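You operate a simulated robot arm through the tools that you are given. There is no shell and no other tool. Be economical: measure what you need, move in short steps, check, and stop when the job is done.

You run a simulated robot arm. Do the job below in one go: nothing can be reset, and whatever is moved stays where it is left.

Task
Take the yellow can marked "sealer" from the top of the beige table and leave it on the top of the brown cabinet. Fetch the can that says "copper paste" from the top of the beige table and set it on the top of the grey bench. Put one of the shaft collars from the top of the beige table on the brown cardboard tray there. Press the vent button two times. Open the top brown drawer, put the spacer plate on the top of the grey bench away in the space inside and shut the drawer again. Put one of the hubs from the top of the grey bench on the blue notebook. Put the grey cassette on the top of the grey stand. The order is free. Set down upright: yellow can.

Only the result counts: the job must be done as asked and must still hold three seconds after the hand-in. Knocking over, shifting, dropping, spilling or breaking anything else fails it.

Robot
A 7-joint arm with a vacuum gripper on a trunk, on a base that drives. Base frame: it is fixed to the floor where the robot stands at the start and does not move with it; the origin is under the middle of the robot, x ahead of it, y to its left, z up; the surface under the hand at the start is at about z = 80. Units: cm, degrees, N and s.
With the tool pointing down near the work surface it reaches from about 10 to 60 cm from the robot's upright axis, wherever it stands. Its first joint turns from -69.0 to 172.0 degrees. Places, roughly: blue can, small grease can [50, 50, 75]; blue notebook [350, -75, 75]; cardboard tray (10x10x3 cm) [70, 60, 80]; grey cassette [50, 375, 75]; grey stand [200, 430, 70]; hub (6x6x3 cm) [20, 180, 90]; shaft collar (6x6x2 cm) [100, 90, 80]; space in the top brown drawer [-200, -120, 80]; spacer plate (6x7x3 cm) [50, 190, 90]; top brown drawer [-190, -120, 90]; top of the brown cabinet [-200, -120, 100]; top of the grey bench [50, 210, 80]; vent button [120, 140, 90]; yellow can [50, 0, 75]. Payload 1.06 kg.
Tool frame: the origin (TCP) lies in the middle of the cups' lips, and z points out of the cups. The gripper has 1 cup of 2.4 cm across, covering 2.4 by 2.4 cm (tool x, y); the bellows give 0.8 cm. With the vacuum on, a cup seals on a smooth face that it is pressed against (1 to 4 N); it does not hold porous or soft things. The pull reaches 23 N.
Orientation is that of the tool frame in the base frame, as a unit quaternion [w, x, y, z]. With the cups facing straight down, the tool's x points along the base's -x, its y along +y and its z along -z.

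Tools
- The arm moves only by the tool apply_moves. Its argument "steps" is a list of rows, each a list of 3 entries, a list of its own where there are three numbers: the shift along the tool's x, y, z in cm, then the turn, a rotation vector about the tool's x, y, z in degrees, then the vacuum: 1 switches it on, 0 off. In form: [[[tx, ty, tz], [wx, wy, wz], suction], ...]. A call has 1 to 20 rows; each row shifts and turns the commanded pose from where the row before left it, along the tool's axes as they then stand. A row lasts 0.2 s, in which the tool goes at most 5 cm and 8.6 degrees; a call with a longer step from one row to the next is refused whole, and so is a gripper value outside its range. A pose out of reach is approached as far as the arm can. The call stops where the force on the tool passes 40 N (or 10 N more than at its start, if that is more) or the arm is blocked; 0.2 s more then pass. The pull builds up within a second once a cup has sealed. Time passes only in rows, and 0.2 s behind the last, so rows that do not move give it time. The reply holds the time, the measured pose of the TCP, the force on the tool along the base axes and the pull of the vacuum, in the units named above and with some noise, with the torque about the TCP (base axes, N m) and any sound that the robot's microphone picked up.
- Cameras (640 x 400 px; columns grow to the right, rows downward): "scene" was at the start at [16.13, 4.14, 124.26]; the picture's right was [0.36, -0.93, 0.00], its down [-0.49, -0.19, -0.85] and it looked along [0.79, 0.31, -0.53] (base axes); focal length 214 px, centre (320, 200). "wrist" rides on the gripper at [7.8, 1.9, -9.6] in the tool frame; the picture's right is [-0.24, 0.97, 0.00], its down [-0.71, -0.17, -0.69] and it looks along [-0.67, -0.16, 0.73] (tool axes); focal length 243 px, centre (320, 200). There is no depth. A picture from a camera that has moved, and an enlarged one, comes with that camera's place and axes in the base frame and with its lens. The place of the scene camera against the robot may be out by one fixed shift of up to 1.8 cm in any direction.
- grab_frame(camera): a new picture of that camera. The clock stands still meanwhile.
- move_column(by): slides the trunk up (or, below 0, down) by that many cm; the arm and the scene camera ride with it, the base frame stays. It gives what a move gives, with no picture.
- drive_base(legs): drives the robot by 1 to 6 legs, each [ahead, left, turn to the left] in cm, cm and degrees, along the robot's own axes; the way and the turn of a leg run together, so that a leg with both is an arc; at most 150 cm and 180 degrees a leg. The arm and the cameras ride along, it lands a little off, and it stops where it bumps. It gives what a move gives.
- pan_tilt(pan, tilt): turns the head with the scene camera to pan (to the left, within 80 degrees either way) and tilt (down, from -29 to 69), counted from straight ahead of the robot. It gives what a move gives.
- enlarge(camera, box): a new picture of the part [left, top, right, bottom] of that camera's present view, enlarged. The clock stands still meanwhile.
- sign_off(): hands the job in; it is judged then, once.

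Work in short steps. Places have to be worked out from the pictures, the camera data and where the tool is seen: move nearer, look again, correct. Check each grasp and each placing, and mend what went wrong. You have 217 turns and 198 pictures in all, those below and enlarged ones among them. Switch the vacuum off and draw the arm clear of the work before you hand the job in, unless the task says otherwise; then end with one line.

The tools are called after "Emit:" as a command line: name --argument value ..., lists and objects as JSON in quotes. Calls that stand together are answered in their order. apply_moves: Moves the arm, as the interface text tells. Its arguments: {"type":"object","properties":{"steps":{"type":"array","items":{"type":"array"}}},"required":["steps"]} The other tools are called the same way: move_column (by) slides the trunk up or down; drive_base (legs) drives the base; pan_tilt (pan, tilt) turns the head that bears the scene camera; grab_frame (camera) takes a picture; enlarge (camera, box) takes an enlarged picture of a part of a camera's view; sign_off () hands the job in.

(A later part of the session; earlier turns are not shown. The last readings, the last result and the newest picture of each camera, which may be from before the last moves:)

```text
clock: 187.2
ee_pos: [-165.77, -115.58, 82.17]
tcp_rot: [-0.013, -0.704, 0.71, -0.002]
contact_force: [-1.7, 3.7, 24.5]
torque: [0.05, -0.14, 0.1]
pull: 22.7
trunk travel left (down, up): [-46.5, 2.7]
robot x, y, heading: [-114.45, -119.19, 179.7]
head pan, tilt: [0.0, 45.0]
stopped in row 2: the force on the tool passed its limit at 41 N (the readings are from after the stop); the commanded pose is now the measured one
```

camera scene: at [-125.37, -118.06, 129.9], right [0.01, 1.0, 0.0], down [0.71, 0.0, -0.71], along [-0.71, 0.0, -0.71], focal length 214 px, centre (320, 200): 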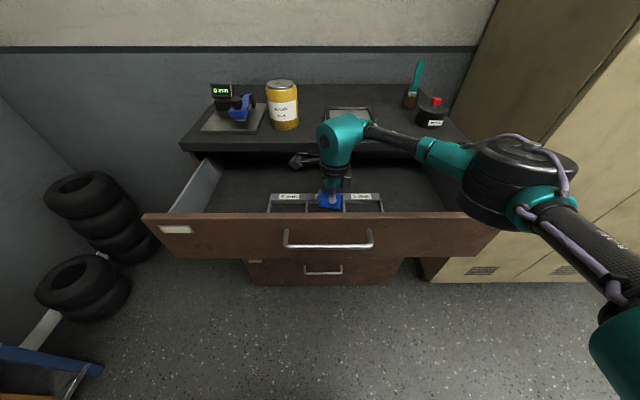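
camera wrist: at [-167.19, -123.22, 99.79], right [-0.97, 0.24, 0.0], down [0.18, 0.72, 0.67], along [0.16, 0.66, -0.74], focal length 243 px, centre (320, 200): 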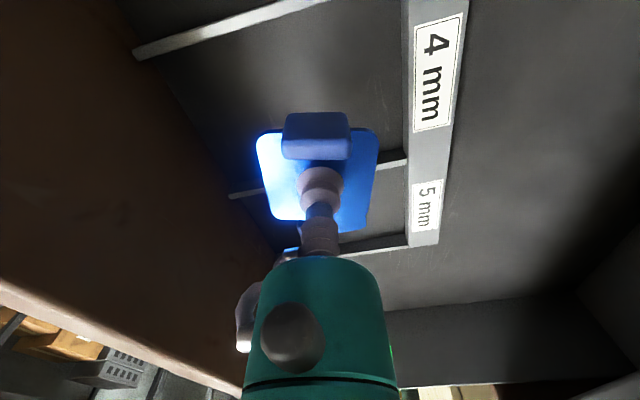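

Contact at ≈83. I check the wrist picture that it lies flat on the floor and not on a divider.

Emit:
grab_frame --camera "wrist"

Emit:
enlarge --camera "scene" --box '[240, 160, 400, 230]'

```text
129 pictures are left
camera wrist: at [-167.59, -123.27, 91.83], right [-0.97, 0.24, 0.01], down [0.19, 0.72, 0.67], along [0.15, 0.65, -0.74], focal length 243 px, centre (320, 200)
```

wrist: 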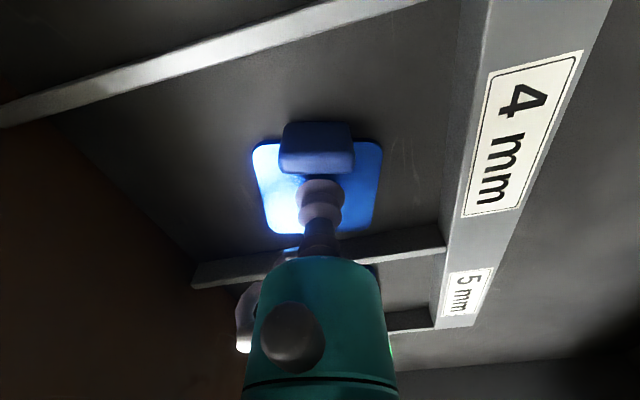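

```text
4.00 times, centred on (320, 195) of scene
camera zoom: at [-125.23, -118.0, 129.91], right [0.01, 1.0, 0.0], down [0.71, 0.0, -0.71], along [-0.71, 0.0, -0.71], focal length 858 px, centre (320, 220)
```

zoom: 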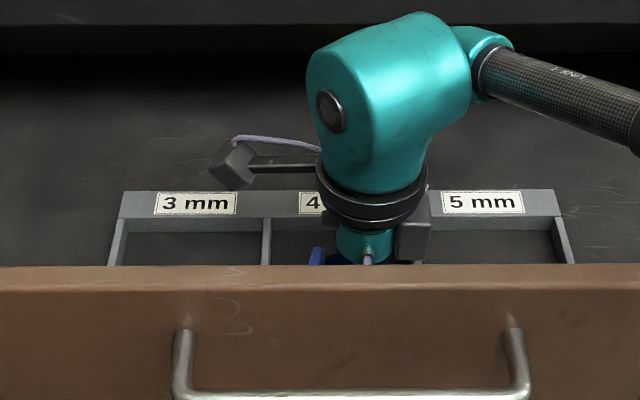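

Flat on the floor of the 4 mm compartment. I release and withdraw straight up.

Emit:
apply_moves --steps '[[[0, 0, -0.5], [0, 0, 0], 1], [[0, 0, -0.2], [0, 0, 0], 0], [[0, 0, 0], [0, 0, 0], 0], [[0, 0, 0], [0, 0, 0], 0], [[0, 0, 0], [0, 0, 0], 0], [[0, 0, 0], [0, 0, 0], 0], [[0, 0, -0.6], [0, 0, 0], 0], [[0, 0, -2], [0, 0, 0], 0], [[0, 0, -4], [0, 0, 0], 0], [[0, 0, -4.5], [0, 0, 0], 0], [[0, 0, -4.5], [0, 0, 0], 0], [[0, 0, -4.5], [0, 0, 0], 0], [[0, 0, -4.5], [0, 0, 0], 0], [[0, 0, -4.5], [0, 0, 0], 0]]'

Emit:
grab_frame --camera "scene"

Emit:
grab_frame --camera "wrist"

```text
clock: 190.2
ee_pos: [-165.41, -115.17, 111.74]
tcp_rot: [-0.009, -0.704, 0.71, -0.001]
contact_force: [0.0, 0.3, -0.7]
torque: [-0.04, -0.01, 0.01]
pull: 0.1
trunk travel left (down, up): [-46.5, 2.7]
robot x, y, heading: [-114.77, -119.25, 179.6]
head pan, tilt: [0.0, 45.0]
```

```text
127 pictures are left
camera scene: at [-125.33, -118.08, 129.91], right [0.01, 1.0, 0.0], down [0.71, 0.0, -0.71], along [-0.71, 0.0, -0.71], focal length 214 px, centre (320, 200)
```

scene: 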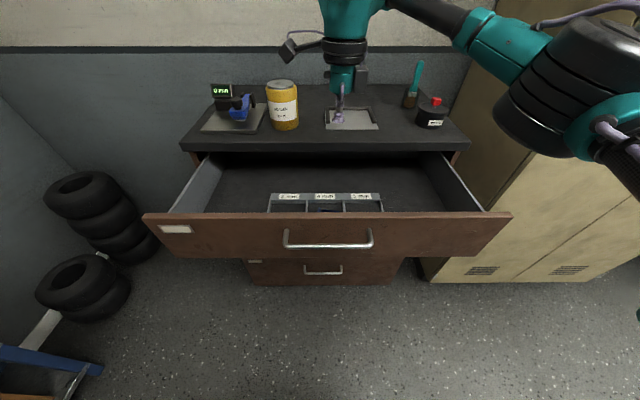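

```text
126 pictures are left
camera wrist: at [-167.22, -122.87, 121.36], right [-0.97, 0.24, 0.01], down [0.18, 0.72, 0.67], along [0.16, 0.65, -0.74], focal length 243 px, centre (320, 200)
```

wrist: 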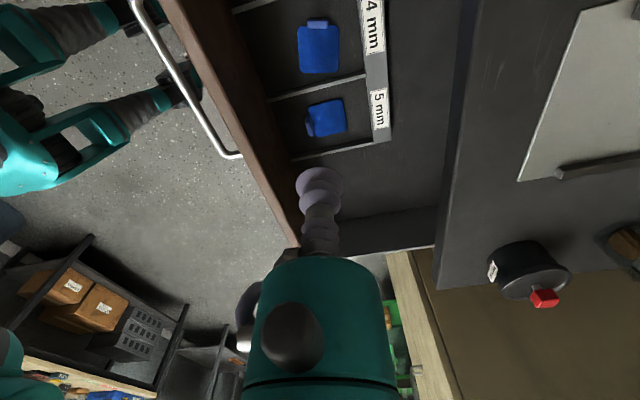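

The plate is in the empty compartment. I back off, turn the tool back and then horizontal to push the drawer shut.

Emit:
drive_base --legs '[[-45, 0, 0]]'

Emit:
apply_moves --steps '[[[0, 0, 0], [0, 0, -8.2], 0], [[0, 0, 0], [0, 0, -8.2], 0], [[0, 0, 0], [0, 0, -8.2], 0], [[0, 0, 0], [0, 0, -8.2], 0], [[0, 0, 0], [0, 0, -8.2], 0], [[0, 0, 0], [0, 0, -8.2], 0], [[0, 0, 0], [0, 0, -8.2], 0], [[0, 0, 0], [0, 0, -8.2], 0], [[0, 0, 0], [0, 0, -8.2], 0], [[0, 0, 0], [0, 0, -8.2], 0], [[0, 0, 0], [0, 0, -8], 0]]'

Emit:
move_column --by -8

Emit:
apply_moves --steps '[[[1, 0, 2], [0, -8.2, 0], 0], [[1, 0, 2], [0, -8.2, 0], 0], [[1, 0, 2], [0, -8.2, 0], 0], [[1, 0, 2], [0, -8.2, 0], 0], [[1, 0, 1], [0, -8.2, 0], 0], [[1, 0, 1], [0, -8.2, 0], 0], [[1, 0, 0], [0, -8.2, 0], 0], [[1, 0, 0], [0, -8.2, 0], 0], [[1, 0, 0], [0, -8.2, 0], 0], [[1, 0, 0], [0, -8.2, 0], 0], [[0, 0, 0], [0, -8, 0], 0]]'

Emit:
grab_frame --camera "wrist"

```text
clock: 192.9
ee_pos: [-120.84, -115.72, 111.78]
tcp_rot: [0.009, 0.707, -0.707, 0.001]
contact_force: [-0.4, -0.9, -0.6]
torque: [0.01, 0.0, 0.02]
pull: 0.0
trunk travel left (down, up): [-46.5, 2.7]
robot x, y, heading: [-69.81, -119.07, -179.8]
head pan, tilt: [0.0, 45.0]
```

```text
clock: 195.3
ee_pos: [-120.82, -115.73, 111.67]
tcp_rot: [0.008, 1.0, 0.002, -0.006]
contact_force: [0.5, -0.1, 0.4]
torque: [0.0, 0.02, 0.03]
pull: 0.1
trunk travel left (down, up): [-46.5, 2.7]
robot x, y, heading: [-69.51, -118.98, -179.7]
head pan, tilt: [0.0, 45.0]
```

```text
clock: 196.4
ee_pos: [-120.86, -115.6, 103.67]
tcp_rot: [0.007, 1.0, 0.0, -0.005]
contact_force: [0.3, 1.0, -0.4]
torque: [-0.03, 0.0, -0.01]
pull: 0.0
trunk travel left (down, up): [-38.5, 10.7]
robot x, y, heading: [-70.04, -118.84, -180.1]
head pan, tilt: [0.0, 45.0]
```

```text
clock: 198.8
ee_pos: [-116.52, -115.97, 88.89]
tcp_rot: [-0.007, -0.702, 0.006, 0.712]
contact_force: [0.3, 0.1, 0.2]
torque: [0.01, -0.01, -0.02]
pull: 0.1
trunk travel left (down, up): [-38.5, 10.7]
robot x, y, heading: [-70.09, -119.2, -179.6]
head pan, tilt: [0.0, 45.0]
```

```text
125 pictures are left
camera wrist: at [-107.02, -117.92, 80.9], right [0.0, -0.97, 0.25], down [0.69, 0.18, 0.7], along [-0.72, 0.17, 0.67], focal length 243 px, centre (320, 200)
```

wrist: 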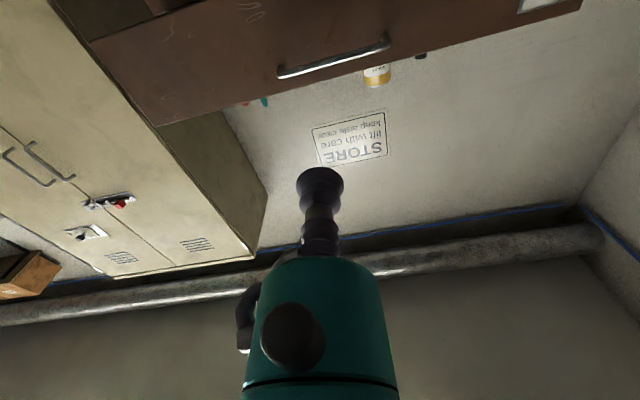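

I lower to the previous push height (z≈85.5) and drive up to the drawer front.

Emit:
apply_moves --steps '[[[1.7, 0, 0], [0, 0, 0], 0], [[1.7, 0, 0], [0, 0, 0], 0]]'

Emit:
drive_base --legs '[[35, 0, 0]]'

Emit:
grab_frame --camera "scene"

```text
clock: 199.4
ee_pos: [-116.56, -115.89, 85.44]
tcp_rot: [-0.007, -0.703, 0.007, 0.712]
contact_force: [-1.2, -0.2, -0.6]
torque: [0.03, -0.01, -0.03]
pull: 0.1
trunk travel left (down, up): [-38.5, 10.7]
robot x, y, heading: [-69.56, -119.08, -180.0]
head pan, tilt: [0.0, 45.0]
```

```text
clock: 201.8
ee_pos: [-152.7, -116.0, 85.5]
tcp_rot: [-0.006, -0.703, 0.006, 0.711]
contact_force: [0.1, -0.2, 0.1]
torque: [0.0, 0.03, -0.03]
pull: 0.0
trunk travel left (down, up): [-38.5, 10.7]
robot x, y, heading: [-106.1, -119.15, -179.9]
head pan, tilt: [0.0, 45.0]
```

```text
124 pictures are left
camera scene: at [-121.73, -118.3, 120.62], right [0.0, 1.0, 0.0], down [0.71, 0.0, -0.71], along [-0.71, 0.0, -0.71], focal length 214 px, centre (320, 200)
```

scene: 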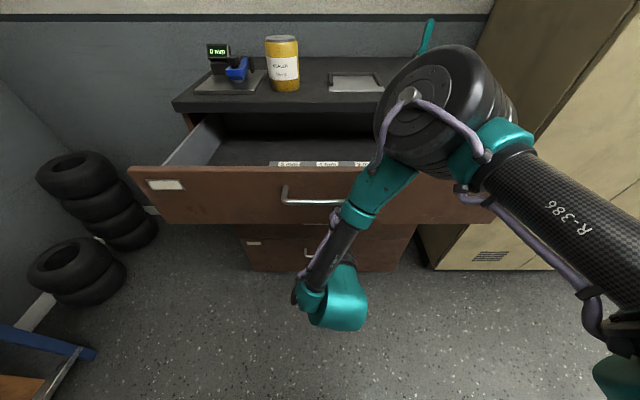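

In position. I push the drawer in with the base, leaving the last few cm for the arm.

Emit:
drive_base --legs '[[12, 0, 0], [10, 0, 0]]'

Emit:
apply_moves --steps '[[[0, 0, 1], [0, 0, 0], 0], [[0, 0, 1], [0, 0, 0], 0], [[0, 0, 1], [0, 0, 0], 0], [[0, 0, 1], [0, 0, 0], 0]]'

Emit:
grab_frame --camera "scene"

```text
clock: 203.7
ee_pos: [-174.51, -116.09, 85.49]
tcp_rot: [-0.005, -0.703, 0.007, 0.711]
contact_force: [0.1, 0.1, 0.2]
torque: [0.03, 0.01, -0.03]
pull: 0.1
trunk travel left (down, up): [-38.5, 10.7]
robot x, y, heading: [-127.8, -119.29, 180.0]
head pan, tilt: [0.0, 45.0]
```

```text
clock: 204.7
ee_pos: [-178.29, -116.22, 85.69]
tcp_rot: [-0.003, -0.704, 0.008, 0.71]
contact_force: [2.3, 0.9, -1.0]
torque: [0.01, -0.02, 0.01]
pull: 0.1
out of reach, approached as far as the arm can: row 4
trunk travel left (down, up): [-38.5, 10.7]
robot x, y, heading: [-127.93, -119.23, 179.8]
head pan, tilt: [0.0, 45.0]
```

```text
123 pictures are left
camera scene: at [-143.5, -118.29, 120.63], right [0.0, 1.0, 0.0], down [0.71, 0.0, -0.71], along [-0.71, 0.0, -0.71], focal length 214 px, centre (320, 200)
```

scene: 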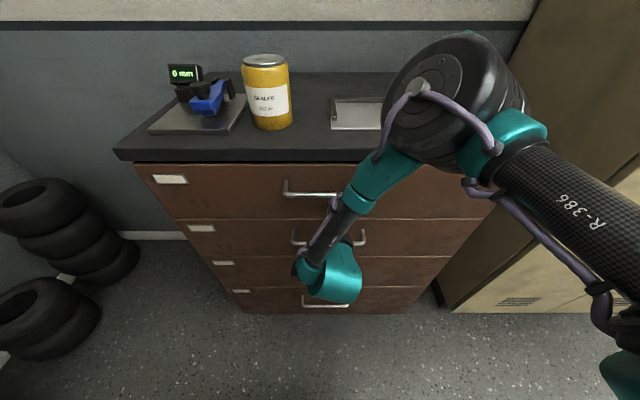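

Nearly closed (≈1 cm to go). I retract, step the base forward and finish the push.

Emit:
apply_moves --steps '[[[0, 0, -2], [0, 0, 0], 0], [[0, 0, -2], [0, 0, 0], 0]]'

Emit:
drive_base --legs '[[3.5, 0, 0]]'

Emit:
apply_moves --steps '[[[0, 0, 0.6], [0, 0, 0], 0], [[0, 0, 0.5], [0, 0, 0], 0], [[0, 0, 0.5], [0, 0, 0], 0], [[0, 0, 0.5], [0, 0, 0], 0], [[0, 0, 0.4], [0, 0, 0], 0], [[0, 0, 0.4], [0, 0, 0], 0]]'

Emit:
grab_frame --camera "scene"

```text
clock: 205.3
ee_pos: [-174.52, -116.12, 85.68]
tcp_rot: [-0.004, -0.704, 0.007, 0.711]
contact_force: [0.4, -0.4, -0.1]
torque: [-0.01, 0.04, -0.02]
pull: 0.0
trunk travel left (down, up): [-38.5, 10.7]
robot x, y, heading: [-127.96, -118.92, 180.0]
head pan, tilt: [0.0, 45.0]
```

```text
clock: 206.2
ee_pos: [-178.01, -116.16, 85.62]
tcp_rot: [-0.005, -0.704, 0.007, 0.711]
contact_force: [0.3, 0.1, -0.1]
torque: [-0.01, -0.01, 0.01]
pull: 0.0
trunk travel left (down, up): [-38.5, 10.7]
robot x, y, heading: [-131.77, -119.08, 179.8]
head pan, tilt: [0.0, 45.0]
```

```text
clock: 207.1
ee_pos: [-179.02, -116.22, 85.64]
tcp_rot: [-0.006, -0.707, 0.005, 0.707]
contact_force: [21.1, 2.6, 5.4]
torque: [0.04, -0.13, 0.04]
pull: 0.0
trunk travel left (down, up): [-38.5, 10.7]
robot x, y, heading: [-131.61, -119.0, 180.2]
head pan, tilt: [0.0, 45.0]
stopped in row 4: the force on the tool passed its limit at 45 N (the readings are from after the stop); the commanded pose is now the measured one
```

```text
122 pictures are left
camera scene: at [-146.74, -118.26, 120.67], right [0.0, 1.0, 0.0], down [0.71, 0.0, -0.71], along [-0.71, 0.0, -0.71], focal length 214 px, centre (320, 200)
```

scene: 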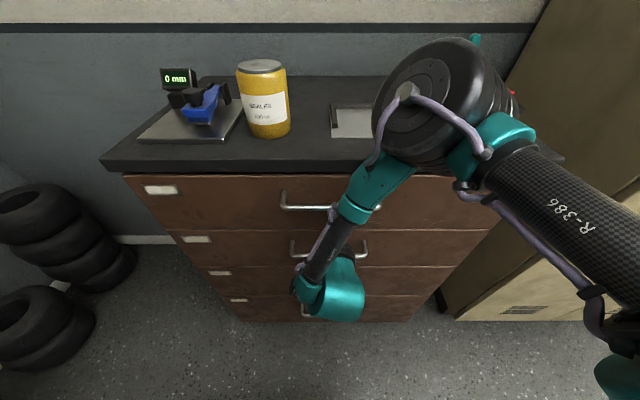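

The drawer is fully shut. I back off, point the tool down and head for the grey bench's front for a hub.

Emit:
drive_base --legs '[[-55, 0, 0]]'

Emit:
apply_moves --steps '[[[0, 0, 0], [0, 8.2, 0], 0], [[-1, 0, 0], [0, 8.2, 0], 0], [[-1, 0, 0], [0, 8.2, 0], 0], [[-1, 0, 0], [0, 8.2, 0], 0], [[-1, 0, -1], [0, 8.2, 0], 0], [[-1, 0, -3], [0, 8.2, 0], 0], [[-1, 0, -3], [0, 8.2, 0], 0], [[-1, 0, -3], [0, 8.2, 0], 0], [[0, 0, -3], [0, 8.2, 0], 0], [[0, 0, -3], [0, 8.2, 0], 0], [[0, 0, -3], [0, 8.0, 0], 0]]'

Emit:
drive_base --legs '[[0, 0, -90], [145, -15, 0], [145, -15, 0], [0, 0, -90]]'

Emit:
pan_tilt --pan 0 --tilt 35

Emit:
grab_frame --camera "scene"

```text
clock: 210.3
ee_pos: [-123.8, -116.18, 85.39]
tcp_rot: [-0.004, -0.707, 0.008, 0.708]
contact_force: [-0.6, 0.7, -0.1]
torque: [-0.01, -0.01, -0.01]
pull: 0.1
trunk travel left (down, up): [-38.5, 10.7]
robot x, y, heading: [-75.87, -119.37, 179.7]
head pan, tilt: [0.0, 45.0]
```

```text
clock: 212.7
ee_pos: [-118.11, -115.87, 107.0]
tcp_rot: [0.008, 1.0, -0.002, 0.001]
contact_force: [0.3, -0.2, 0.3]
torque: [-0.03, 0.0, 0.0]
pull: 0.2
trunk travel left (down, up): [-38.5, 10.7]
robot x, y, heading: [-76.0, -119.56, 179.7]
head pan, tilt: [0.0, 45.0]
```

```text
clock: 234.5
ee_pos: [8.85, 164.7, 107.07]
tcp_rot: [0.001, 0.019, 1.0, 0.008]
contact_force: [-0.1, -0.2, 0.4]
torque: [-0.03, 0.02, 0.0]
pull: 0.0
trunk travel left (down, up): [-38.5, 10.7]
robot x, y, heading: [-33.24, 169.56, -2.1]
head pan, tilt: [0.0, 45.0]
```

```text
clock: 235.2
ee_pos: [8.83, 164.67, 106.99]
tcp_rot: [0.001, 0.019, 1.0, 0.007]
contact_force: [-0.3, 0.1, 0.7]
torque: [-0.02, -0.02, 0.0]
pull: 0.1
trunk travel left (down, up): [-38.5, 10.7]
robot x, y, heading: [-33.41, 168.93, -2.1]
head pan, tilt: [0.0, 35.0]
```

```text
121 pictures are left
camera scene: at [-16.13, 169.76, 122.1], right [-0.04, -1.0, 0.0], down [-0.57, 0.02, -0.82], along [0.82, -0.03, -0.57], focal length 214 px, centre (320, 200)
```

scene: 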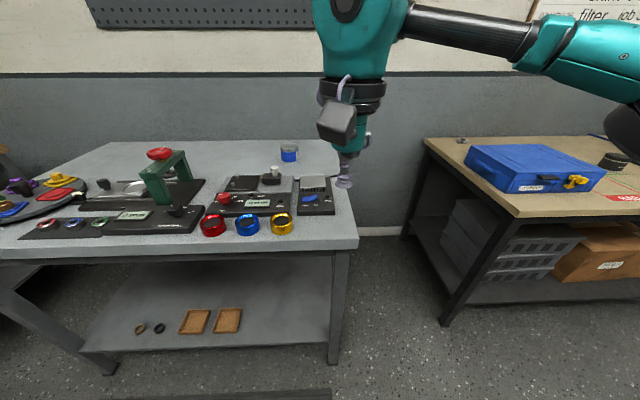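

Hubs (red, blue, gold) stand at the bench front edge. I align with the gold one (≈[23,178]) and look with the wrist camera.

Emit:
drive_base --legs '[[10, 9, 2.1]]'

Emit:
apply_moves --steps '[[[1.5, 0, 1], [0, 0, 0], 0], [[1.5, 0, 2], [0, 0, 0], 0]]'

Emit:
grab_frame --camera "wrist"

```text
clock: 236.7
ee_pos: [19.1, 175.18, 107.02]
tcp_rot: [0.0, 0.0, 1.0, 0.009]
contact_force: [0.2, 0.4, 0.7]
torque: [-0.03, 0.03, -0.01]
pull: 0.0
trunk travel left (down, up): [-38.5, 10.7]
robot x, y, heading: [-23.48, 178.07, -0.0]
head pan, tilt: [0.0, 35.0]
```

```text
clock: 237.2
ee_pos: [15.88, 175.17, 103.95]
tcp_rot: [0.001, 0.0, 1.0, 0.008]
contact_force: [-0.8, -0.5, 0.7]
torque: [-0.01, -0.03, -0.01]
pull: 0.2
trunk travel left (down, up): [-38.5, 10.7]
robot x, y, heading: [-23.33, 178.27, 0.1]
head pan, tilt: [0.0, 35.0]
```

```text
120 pictures are left
camera wrist: at [8.17, 176.85, 113.38], right [0.24, 0.97, 0.02], down [0.71, -0.18, 0.68], along [0.67, -0.15, -0.73], focal length 243 px, centre (320, 200)
```

wrist: 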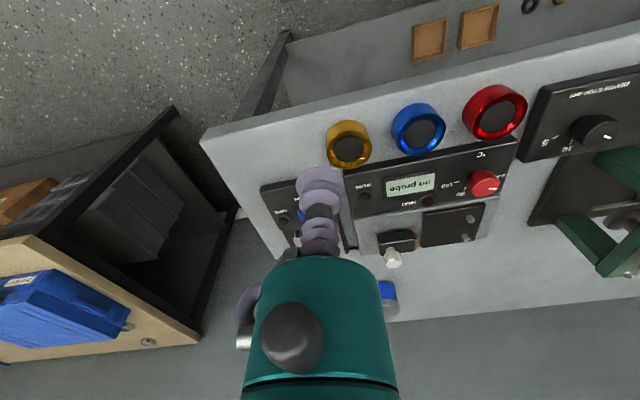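

I zoom onto the gold hub to see its top face.

Emit:
enlarge --camera "wrist" --box '[300, 90, 460, 190]'

Emit:
enlarge --camera "scene" --box '[220, 200, 400, 300]'

```text
4.00 times, centred on (380, 140) of wrist
camera zoom: at [8.17, 176.85, 113.38], right [0.24, 0.97, 0.02], down [0.71, -0.18, 0.68], along [0.67, -0.15, -0.73], focal length 970 px, centre (80, 440)
```

zoom: 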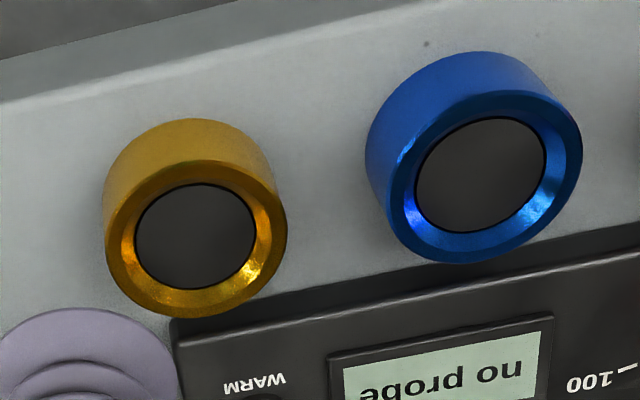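

```text
3.56 times, centred on (310, 250) of scene
camera zoom: at [-6.06, 179.19, 122.11], right [0.0, -1.0, 0.0], down [-0.57, 0.0, -0.82], along [0.82, 0.0, -0.57], focal length 763 px, centre (356, 22)
```

zoom: 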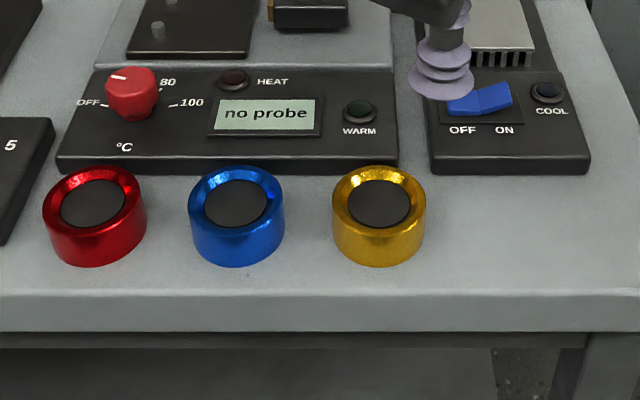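

Flat recessed black disc wide enough for the cup. I move above [25,177] and lower to z≈92.

Emit:
apply_moves --steps '[[[-3, 0.6, 3], [0, 0, 0], 0], [[-3, 0.6, 3], [0, 0, 0], 0], [[-3.2, 0.5, 3], [0, 0, 0], 0], [[0, 0, 2.5], [0, 0, 0], 0]]'

Emit:
grab_frame --camera "wrist"

```text
clock: 238.2
ee_pos: [25.27, 176.88, 92.56]
tcp_rot: [0.0, 0.0, 1.0, 0.008]
contact_force: [-0.3, -0.7, 0.5]
torque: [0.01, -0.01, 0.01]
pull: 0.1
trunk travel left (down, up): [-38.5, 10.7]
robot x, y, heading: [-23.11, 178.11, -0.1]
head pan, tilt: [0.0, 35.0]
```

```text
117 pictures are left
camera wrist: at [17.48, 178.66, 102.05], right [0.23, 0.97, 0.02], down [0.71, -0.18, 0.68], along [0.67, -0.15, -0.73], focal length 243 px, centre (320, 200)
```

wrist: 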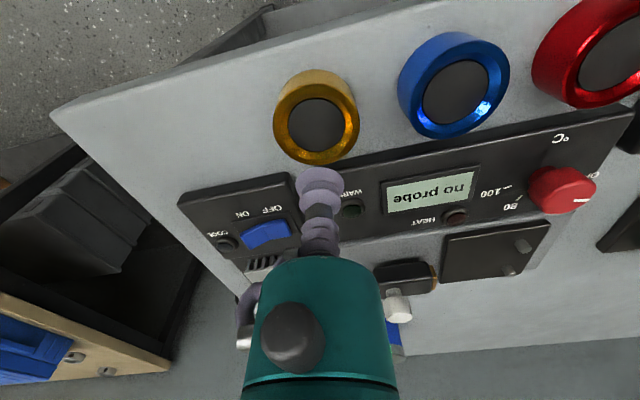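

Bench top is ≈84.7, so the hub disc is ≈87.4 → centre ≈[24.4,177]. I shift 0.8 back and descend with suction.

Emit:
apply_moves --steps '[[[0.8, 0.1, 2], [0, 0, 0], 1], [[0, 0, 1.5], [0, 0, 0], 1], [[0, 0, 0.8], [0, 0, 0], 1], [[0, 0, 0.5], [0, 0, 0], 1]]'

Emit:
grab_frame --camera "wrist"

```text
clock: 239.2
ee_pos: [24.47, 177.29, 87.75]
tcp_rot: [0.0, 0.0, 1.0, 0.007]
contact_force: [-0.3, 0.7, -1.1]
torque: [0.05, -0.01, 0.04]
pull: 22.5
trunk travel left (down, up): [-38.5, 10.7]
robot x, y, heading: [-22.91, 178.36, -0.0]
head pan, tilt: [0.0, 35.0]
```

```text
116 pictures are left
camera wrist: at [16.8, 178.99, 97.15], right [0.23, 0.97, 0.02], down [0.71, -0.18, 0.68], along [0.67, -0.15, -0.73], focal length 243 px, centre (320, 200)
```

wrist: 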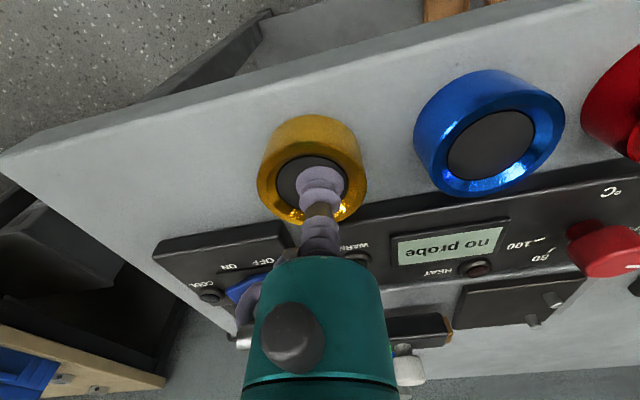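

Hub sealed, centred. I lift it, pull in, and head south toward the doorway (seen earlier to the right of the beige table).

Emit:
apply_moves --steps '[[[0, 0, -0.5], [0, 0, 0], 1], [[0, 0, -1.5], [0, 0, 0], 1], [[0, 0, -3], [0, 0, 0], 1], [[0, 0, -4], [0, 0, 0], 1], [[0, 0, -4], [0, 0, 0], 1], [[0, 0, -4], [0, 0, 0], 1], [[3, 0, -3], [0, 0, 0], 1], [[3, 0, -1], [0, 0, 0], 1], [[3, 0, 0], [0, 0, 0], 1], [[3, 0, 0], [0, 0, 0], 1]]'

Emit:
drive_base --legs '[[-22, 0, 0], [0, -145, 0], [0, -145, 0], [0, -40, 0]]'

Emit:
pan_tilt --pan 0 --tilt 15

Emit:
grab_frame --camera "scene"

```text
clock: 241.4
ee_pos: [12.49, 176.82, 108.8]
tcp_rot: [0.0, 0.0, 1.0, 0.009]
contact_force: [0.0, 0.2, -1.0]
torque: [0.04, 0.0, 0.02]
pull: 23.1
trunk travel left (down, up): [-38.5, 10.7]
robot x, y, heading: [-23.15, 178.31, -0.1]
head pan, tilt: [0.0, 35.0]
```

```text
clock: 271.9
ee_pos: [-12.09, -154.98, 108.74]
tcp_rot: [0.001, 0.003, 1.0, 0.008]
contact_force: [0.5, 0.0, -2.0]
torque: [0.05, -0.03, 0.02]
pull: 23.2
trunk travel left (down, up): [-38.5, 10.7]
robot x, y, heading: [-48.07, -153.42, 0.1]
head pan, tilt: [0.0, 35.0]
```

```text
clock: 272.7
ee_pos: [-12.15, -155.04, 108.71]
tcp_rot: [0.0, 0.001, 1.0, 0.008]
contact_force: [0.7, -0.3, -1.1]
torque: [0.04, -0.02, 0.01]
pull: 22.8
trunk travel left (down, up): [-38.5, 10.7]
robot x, y, heading: [-47.82, -153.37, -0.1]
head pan, tilt: [0.0, 15.0]
```

```text
115 pictures are left
camera scene: at [-30.19, -152.58, 125.3], right [0.0, -1.0, 0.0], down [-0.26, 0.0, -0.97], along [0.97, 0.0, -0.26], focal length 214 px, centre (320, 200)
```

scene: 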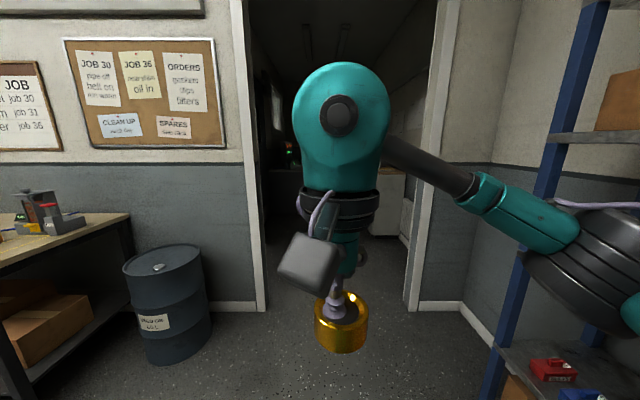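

Doorway spans y≈-108…-223 at x≈108. My lane y≈-150 keeps the elbow clear. I drive in, stopping to look inside.

Emit:
drive_base --legs '[[120, 2, 0], [85, 0, 0]]'

Emit:
pan_tilt --pan 30 --tilt 20

Emit:
grab_frame --camera "scene"

Emit:
pan_tilt --pan -30 --tilt 20

Emit:
grab_frame --camera "scene"

Emit:
pan_tilt --pan 80 --tilt 20

Emit:
grab_frame --camera "scene"

```text
clock: 283.0
ee_pos: [194.88, -152.09, 108.82]
tcp_rot: [0.001, -0.002, 1.0, 0.008]
contact_force: [0.5, 1.0, -1.9]
torque: [0.07, 0.02, 0.04]
pull: 23.2
trunk travel left (down, up): [-38.5, 10.7]
robot x, y, heading: [158.98, -150.7, 0.4]
head pan, tilt: [0.0, 15.0]
```

```text
clock: 284.0
ee_pos: [194.97, -152.09, 108.73]
tcp_rot: [0.001, -0.002, 1.0, 0.008]
contact_force: [0.1, 0.6, -1.7]
torque: [0.07, 0.0, 0.02]
pull: 23.4
trunk travel left (down, up): [-38.5, 10.7]
robot x, y, heading: [158.92, -150.94, 0.3]
head pan, tilt: [30.0, 20.0]
```

```text
114 pictures are left
camera scene: at [175.58, -145.19, 124.49], right [0.5, -0.86, 0.0], down [-0.3, -0.17, -0.94], along [0.81, 0.47, -0.34], focal length 214 px, centre (320, 200)
```

scene: 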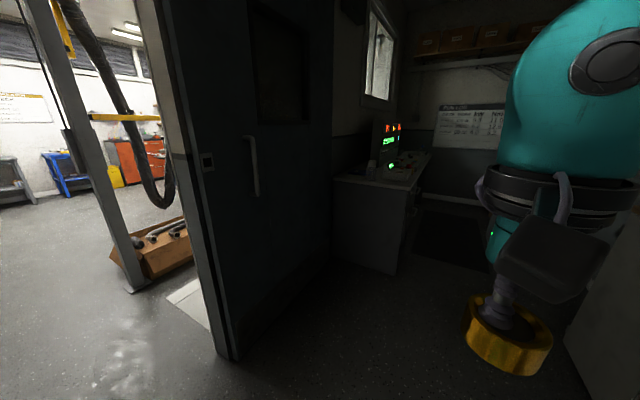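

```text
clock: 285.3
ee_pos: [194.97, -152.18, 108.75]
tcp_rot: [0.001, -0.001, 1.0, 0.008]
contact_force: [0.1, 0.8, -1.7]
torque: [0.08, 0.0, 0.01]
pull: 22.8
trunk travel left (down, up): [-38.5, 10.7]
robot x, y, heading: [159.15, -150.7, 0.1]
head pan, tilt: [-30.0, 20.0]
```

```text
113 pictures are left
camera scene: at [175.62, -154.49, 124.49], right [-0.5, -0.87, 0.0], down [-0.3, 0.17, -0.94], along [0.82, -0.47, -0.34], focal length 214 px, centre (320, 200)
```

scene: 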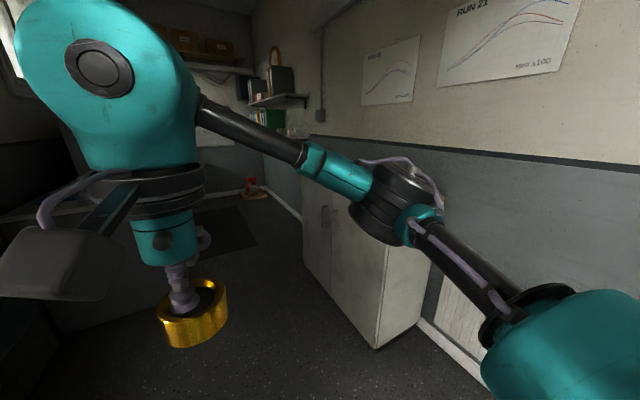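

```text
clock: 287.1
ee_pos: [194.99, -152.2, 108.59]
tcp_rot: [0.0, -0.002, 1.0, 0.007]
contact_force: [-0.4, -0.6, -0.9]
torque: [0.04, 0.01, 0.0]
pull: 22.9
trunk travel left (down, up): [-38.5, 10.7]
robot x, y, heading: [158.95, -150.69, 0.0]
head pan, tilt: [80.0, 20.0]
```

```text
112 pictures are left
camera scene: at [169.12, -140.69, 124.49], right [0.99, -0.17, 0.0], down [-0.06, -0.34, -0.94], along [0.16, 0.93, -0.34], focal length 214 px, centre (320, 200)
```

scene: 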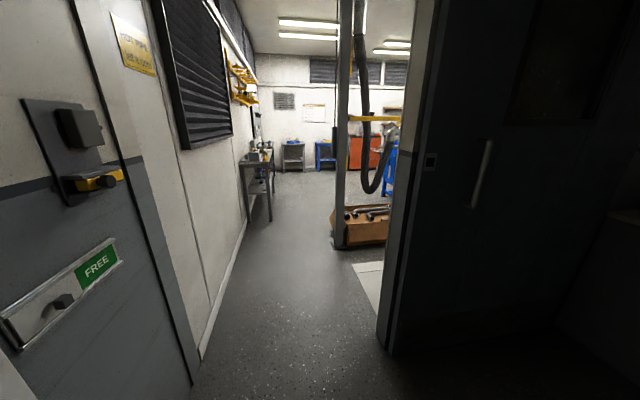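

There is a second area here: the dim office ahead (desk with lights ~[350,-90]) and a workshop to the left, with a bench near [135,120] — likely where the vent button really is. First the notebook: I drive further toward the desk.

Emit:
drive_base --legs '[[90, 5, 0]]'

Emit:
pan_tilt --pan 40 --tilt 25

Emit:
grab_frame --camera "scene"

```text
clock: 291.8
ee_pos: [284.09, -149.31, 108.73]
tcp_rot: [0.001, 0.013, 1.0, 0.008]
contact_force: [0.4, -0.1, -0.8]
torque: [0.06, 0.0, -0.01]
pull: 22.5
trunk travel left (down, up): [-38.5, 10.7]
robot x, y, heading: [248.93, -146.94, -1.6]
head pan, tilt: [80.0, 20.0]
```

```text
clock: 292.9
ee_pos: [284.08, -149.45, 108.69]
tcp_rot: [0.003, 0.013, 1.0, 0.008]
contact_force: [1.0, -0.2, -0.7]
torque: [0.07, -0.02, 0.05]
pull: 22.7
trunk travel left (down, up): [-38.5, 10.7]
robot x, y, heading: [248.47, -146.62, -1.8]
head pan, tilt: [40.0, 25.0]
```

```text
111 pictures are left
camera scene: at [263.9, -140.44, 123.68], right [0.62, -0.78, 0.0], down [-0.33, -0.26, -0.91], along [0.71, 0.56, -0.42], focal length 214 px, centre (320, 200)
```

scene: 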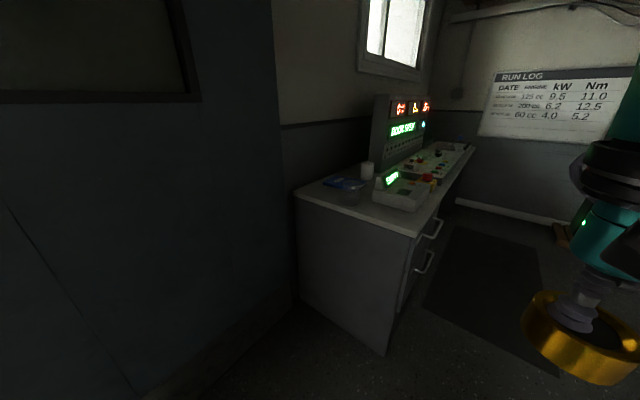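

The desk has a blue item at its near end. I zoom.

Emit:
enlarge --camera "scene" --box '[285, 130, 485, 250]'

```text
3.20 times, centred on (385, 190) of scene
camera zoom: at [263.9, -140.44, 123.68], right [0.62, -0.78, 0.0], down [-0.33, -0.26, -0.91], along [0.71, 0.56, -0.42], focal length 686 px, centre (112, 232)
```

zoom: 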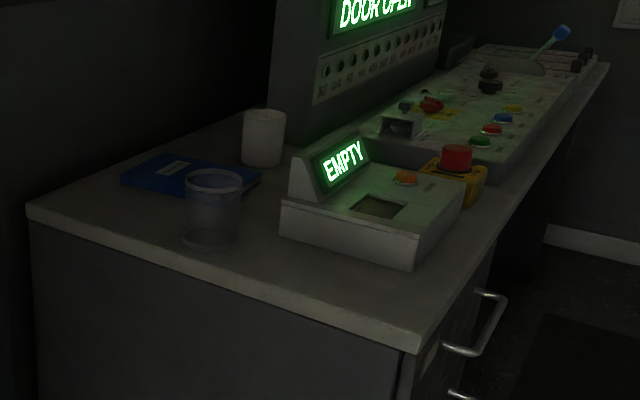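

Notebook sits at ≈[370,-75] on the desk's near end, with a glass in front and a mug behind it. I drive to the desk end at about (312,-98).

Emit:
drive_base --legs '[[58, 0, 1.8], [0, 47, 0]]'

Emit:
pan_tilt --pan 10 --tilt 35

Emit:
grab_frame --camera "scene"

Emit:
grab_frame --camera "wrist"

```text
clock: 300.5
ee_pos: [342.38, -101.86, 108.65]
tcp_rot: [0.0, -0.003, 1.0, 0.008]
contact_force: [1.1, -0.1, -0.3]
torque: [0.02, 0.03, 0.01]
pull: 23.3
trunk travel left (down, up): [-38.5, 10.7]
robot x, y, heading: [306.57, -100.45, 0.6]
head pan, tilt: [40.0, 25.0]
```

```text
clock: 301.4
ee_pos: [342.4, -102.0, 108.73]
tcp_rot: [0.0, -0.003, 1.0, 0.008]
contact_force: [0.0, 0.5, -0.6]
torque: [0.03, -0.01, 0.02]
pull: 22.9
trunk travel left (down, up): [-38.5, 10.7]
robot x, y, heading: [306.47, -100.69, 0.4]
head pan, tilt: [10.0, 35.0]
```

```text
109 pictures are left
camera scene: at [323.56, -98.12, 122.11], right [0.18, -0.98, 0.0], down [-0.56, -0.1, -0.82], along [0.81, 0.15, -0.57], focal length 214 px, centre (320, 200)
```

scene: 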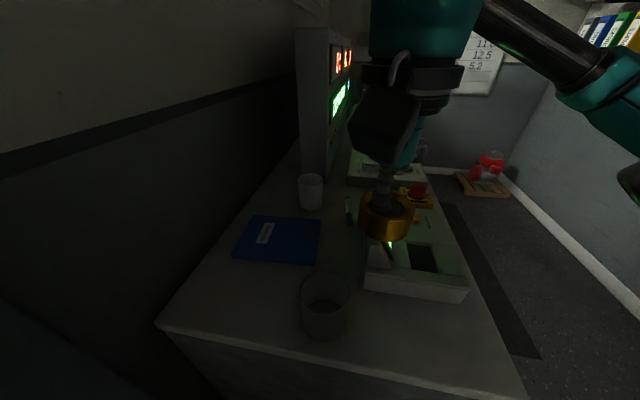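

```text
108 pictures are left
camera wrist: at [334.57, -100.21, 118.24], right [0.23, 0.97, 0.02], down [0.71, -0.18, 0.68], along [0.67, -0.15, -0.73], focal length 243 px, centre (320, 200)
```

wrist: 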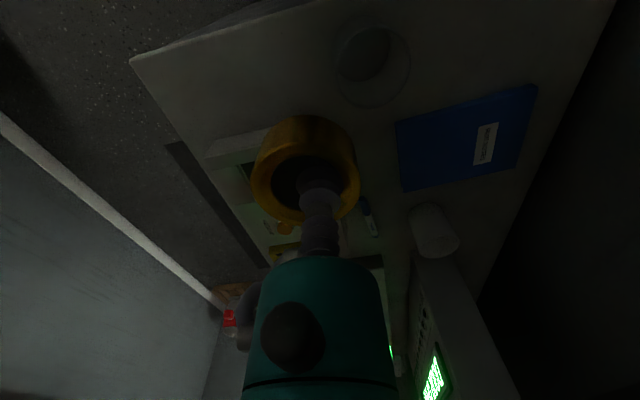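

The two views put the notebook's centre at about [361,-81]; jar near [343,-95] and mug near [378,-86] stay clear. I step 5 cm ahead, move over the notebook and lower part way.

Emit:
drive_base --legs '[[5, 0, 0]]'

Emit:
apply_moves --steps '[[[-2.2, 3.5, 0], [0, 0, 0], 1], [[-2.2, 3.5, 0], [0, 0, 0], 1], [[-2.2, 3.5, 0], [0, 0, 0], 1], [[-2.2, 3.5, 0], [0, 0, 0], 1], [[-2.2, 3.5, 0], [0, 0, 0], 1], [[-2.2, 3.5, 0], [0, 0, 0], 1], [[0, 0, 4], [0, 0, 0], 1], [[0, 0, 4], [0, 0, 0], 1]]'

Emit:
grab_frame --camera "wrist"

Emit:
grab_frame --camera "scene"

```text
clock: 302.4
ee_pos: [347.35, -101.92, 108.72]
tcp_rot: [0.0, -0.003, 1.0, 0.008]
contact_force: [-0.2, -0.3, -1.3]
torque: [0.08, -0.01, 0.0]
pull: 22.9
trunk travel left (down, up): [-38.5, 10.7]
robot x, y, heading: [310.87, -100.92, 0.2]
head pan, tilt: [10.0, 35.0]
```

```text
clock: 304.1
ee_pos: [359.12, -83.58, 100.52]
tcp_rot: [0.001, -0.003, 1.0, 0.008]
contact_force: [-0.3, 0.3, -1.9]
torque: [0.06, 0.0, -0.01]
pull: 22.7
out of reach, approached as far as the arm can: row 6
trunk travel left (down, up): [-38.5, 10.7]
robot x, y, heading: [311.68, -100.4, 0.3]
head pan, tilt: [10.0, 35.0]
```

```text
107 pictures are left
camera wrist: at [351.29, -81.83, 110.08], right [0.23, 0.97, 0.02], down [0.71, -0.18, 0.68], along [0.67, -0.15, -0.73], focal length 243 px, centre (320, 200)
```

wrist: 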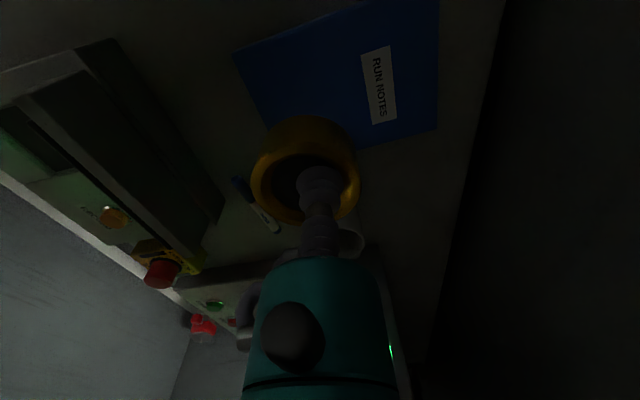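

```text
106 pictures are left
camera scene: at [328.5, -98.11, 122.1], right [0.18, -0.98, 0.0], down [-0.56, -0.1, -0.82], along [0.81, 0.15, -0.57], focal length 214 px, centre (320, 200)
```

scene: 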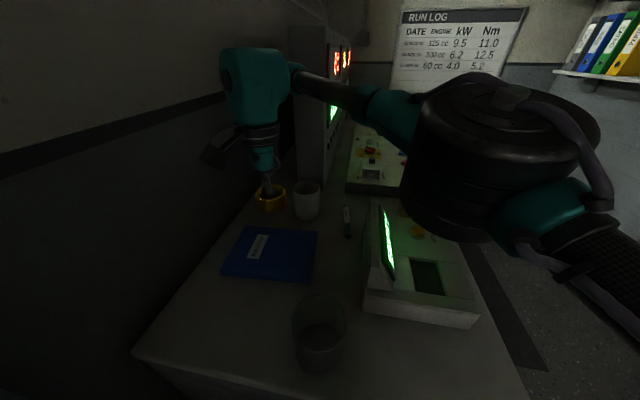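

Notebook spans x≈352–369, y≈-92…-70; the hub is above it at [359,-83.6]. I lower stepwise.

Emit:
apply_moves --steps '[[[0, 0.5, 4], [0, 0, 0], 1], [[0, 0.5, 4], [0, 0, 0], 1], [[0, 0, 2.5], [0, 0, 0], 1]]'

Emit:
apply_moves --steps '[[[0, 0, 1.2], [0, 0, 0], 1], [[0, 0, 1], [0, 0, 0], 1]]'

```text
clock: 304.9
ee_pos: [359.19, -82.36, 90.22]
tcp_rot: [0.0, -0.004, 1.0, 0.007]
contact_force: [0.7, -0.1, -1.4]
torque: [0.04, -0.03, 0.06]
pull: 23.0
trunk travel left (down, up): [-38.5, 10.7]
robot x, y, heading: [311.76, -100.49, 0.4]
head pan, tilt: [10.0, 35.0]
```

```text
clock: 305.6
ee_pos: [359.0, -82.34, 88.03]
tcp_rot: [0.0, -0.004, 1.0, 0.008]
contact_force: [0.3, -0.1, -0.8]
torque: [0.07, -0.03, 0.02]
pull: 22.6
trunk travel left (down, up): [-38.5, 10.7]
robot x, y, heading: [311.37, -100.64, 0.5]
head pan, tilt: [10.0, 35.0]
```

No contact yet; I go on down in 1 cm steps.

Emit:
apply_moves --steps '[[[0, 0, 0.9], [0, 0, 0], 1], [[0, 0, 0.8], [0, 0, 0], 1]]'

Emit:
apply_moves --steps '[[[0, 0, 0.8], [0, 0, 0], 1], [[0, 0, 0.7], [0, 0, 0], 1]]'

Emit:
grab_frame --camera "wrist"

```text
clock: 306.1
ee_pos: [359.14, -82.25, 86.22]
tcp_rot: [0.001, -0.002, 1.0, 0.008]
contact_force: [-0.1, 0.6, -1.6]
torque: [0.04, 0.01, 0.02]
pull: 23.0
trunk travel left (down, up): [-38.5, 10.7]
robot x, y, heading: [311.31, -100.76, 0.1]
head pan, tilt: [10.0, 35.0]
```

```text
clock: 306.8
ee_pos: [358.96, -82.29, 84.86]
tcp_rot: [0.001, -0.004, 1.0, 0.008]
contact_force: [0.0, 0.7, 0.2]
torque: [0.05, -0.01, 0.0]
pull: 23.0
trunk travel left (down, up): [-38.5, 10.7]
robot x, y, heading: [311.4, -100.77, 0.5]
head pan, tilt: [10.0, 35.0]
```

```text
105 pictures are left
camera wrist: at [351.33, -80.51, 94.26], right [0.23, 0.97, 0.02], down [0.71, -0.18, 0.68], along [0.67, -0.15, -0.73], focal length 243 px, centre (320, 200)
```

wrist: 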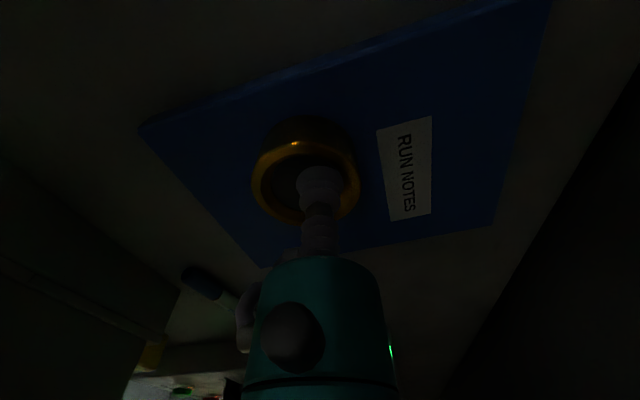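

It's at the notebook surface and within its outline. I press slightly and confirm.

Emit:
apply_moves --steps '[[[0, 0, 0.4], [0, 0, 0], 1]]'

```text
clock: 307.1
ee_pos: [358.94, -82.24, 84.35]
tcp_rot: [0.0, -0.003, 1.0, 0.009]
contact_force: [-0.7, -0.1, -0.2]
torque: [0.09, 0.0, 0.01]
pull: 22.9
trunk travel left (down, up): [-38.5, 10.7]
robot x, y, heading: [311.31, -100.78, 0.3]
head pan, tilt: [10.0, 35.0]
```

Emit:
apply_moves --steps '[[[0, 0, 0.4], [0, 0, 0], 1], [[0, 0, 0.4], [0, 0, 0], 1]]'

```text
clock: 307.8
ee_pos: [358.98, -82.19, 83.86]
tcp_rot: [0.003, -0.003, 1.0, 0.008]
contact_force: [4.8, 5.1, 18.6]
torque: [0.03, 0.03, -0.04]
pull: 22.3
trunk travel left (down, up): [-38.5, 10.7]
robot x, y, heading: [311.39, -100.26, 0.3]
head pan, tilt: [10.0, 35.0]
```

Firm contact now. I ease off, release and rise.

Emit:
apply_moves --steps '[[[0, 0, -0.4], [0, 0, 0], 1], [[0, 0, -0.1], [0, 0, 0], 0], [[0, 0, 0], [0, 0, 0], 0], [[0, 0, 0], [0, 0, 0], 0], [[0, 0, 0], [0, 0, 0], 0], [[0, 0, 0], [0, 0, 0], 0], [[0, 0, -0.6], [0, 0, 0], 0], [[0, 0, -1.5], [0, 0, 0], 0], [[0, 0, -4], [0, 0, 0], 0], [[0, 0, -4], [0, 0, 0], 0], [[0, 0, -4], [0, 0, 0], 0], [[0, 0, -4], [0, 0, 0], 0], [[0, 0, -4], [0, 0, 0], 0]]'

Emit:
grab_frame --camera "scene"

```text
clock: 310.6
ee_pos: [358.84, -82.82, 106.28]
tcp_rot: [0.001, -0.003, 1.0, 0.008]
contact_force: [0.0, 0.8, 0.6]
torque: [0.01, 0.01, 0.0]
pull: 0.1
trunk travel left (down, up): [-38.5, 10.7]
robot x, y, heading: [311.7, -100.74, 0.4]
head pan, tilt: [10.0, 35.0]
```

```text
104 pictures are left
camera scene: at [328.44, -98.13, 122.11], right [0.18, -0.98, 0.0], down [-0.56, -0.1, -0.82], along [0.81, 0.15, -0.57], focal length 214 px, centre (320, 200)
```

scene: 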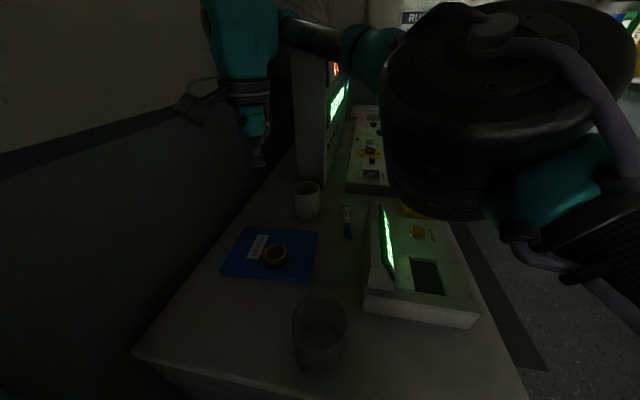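

The hub lies on the blue notebook. I pull the arm in, back out and turn toward the workshop on the left.

Emit:
apply_moves --steps '[[[2.5, -3.5, 0], [0, 0, 0], 0], [[2.5, -3.5, 0], [0, 0, 0], 0], [[2.5, -3.5, 0], [0, 0, 0], 0], [[2.5, -3.5, 0], [0, 0, 0], 0], [[2.5, -3.5, 0], [0, 0, 0], 0]]'

Emit:
drive_base --legs '[[-8, 0, 0], [0, -45, 0], [-130, 0, 0], [0, 0, 90]]'

Emit:
pan_tilt --pan 0 --tilt 20

Emit:
grab_frame --camera "scene"

```text
clock: 311.8
ee_pos: [346.5, -100.21, 105.81]
tcp_rot: [0.001, -0.003, 1.0, 0.008]
contact_force: [0.1, -0.1, 0.3]
torque: [0.02, 0.0, -0.02]
pull: 0.1
trunk travel left (down, up): [-38.5, 10.7]
robot x, y, heading: [311.33, -100.58, 0.2]
head pan, tilt: [10.0, 35.0]
```

```text
clock: 326.8
ee_pos: [173.86, -111.14, 105.83]
tcp_rot: [-0.005, -0.698, 0.716, 0.007]
contact_force: [0.5, -0.9, -0.1]
torque: [-0.04, -0.02, -0.02]
pull: 0.0
trunk travel left (down, up): [-38.5, 10.7]
robot x, y, heading: [173.25, -146.58, 88.6]
head pan, tilt: [10.0, 35.0]
```

```text
clock: 327.6
ee_pos: [173.99, -111.09, 105.92]
tcp_rot: [-0.005, -0.698, 0.716, 0.006]
contact_force: [0.8, -0.3, -0.8]
torque: [-0.01, -0.01, -0.01]
pull: 0.1
trunk travel left (down, up): [-38.5, 10.7]
robot x, y, heading: [173.28, -146.42, 88.6]
head pan, tilt: [0.0, 20.0]
```

```text
103 pictures are left
camera scene: at [174.2, -127.97, 124.49], right [1.0, -0.03, 0.0], down [-0.01, -0.34, -0.94], along [0.02, 0.94, -0.34], focal length 214 px, centre (320, 200)
```

scene: 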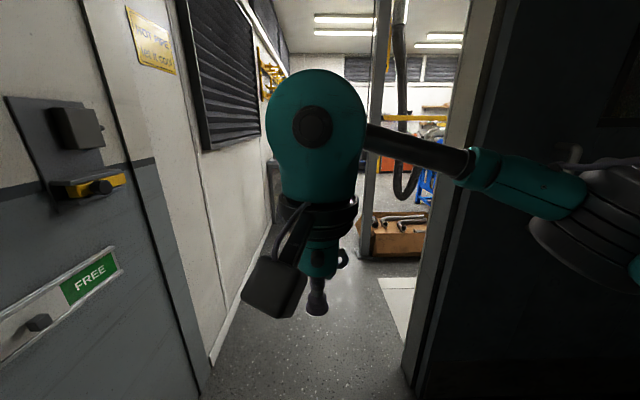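

Opening spans x≈116–221; I shift left to x≈156 so the elbow passes, then go ahead and look.

Emit:
drive_base --legs '[[0, 17, 1.4], [130, 0, 0]]'

Emit:
pan_tilt --pan 10 --tilt 15

Emit:
grab_frame --camera "scene"

```text
clock: 335.8
ee_pos: [157.51, 19.8, 105.85]
tcp_rot: [-0.005, -0.704, 0.71, 0.007]
contact_force: [-0.5, -0.1, -0.4]
torque: [-0.02, 0.01, -0.02]
pull: 0.0
trunk travel left (down, up): [-38.5, 10.7]
robot x, y, heading: [157.36, -15.18, 89.4]
head pan, tilt: [0.0, 20.0]
```

```text
clock: 336.5
ee_pos: [157.41, 19.74, 105.85]
tcp_rot: [-0.005, -0.703, 0.711, 0.006]
contact_force: [0.6, 0.6, -0.4]
torque: [-0.01, 0.01, -0.03]
pull: 0.0
trunk travel left (down, up): [-38.5, 10.7]
robot x, y, heading: [157.14, -15.4, 89.1]
head pan, tilt: [10.0, 15.0]
```

```text
102 pictures are left
camera scene: at [156.34, 2.86, 125.3], right [0.99, 0.16, 0.0], down [0.04, -0.26, -0.97], along [-0.16, 0.95, -0.26], focal length 214 px, centre (320, 200)
```

scene: 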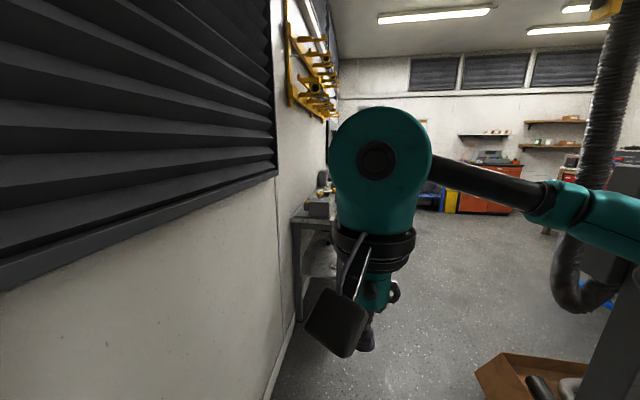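

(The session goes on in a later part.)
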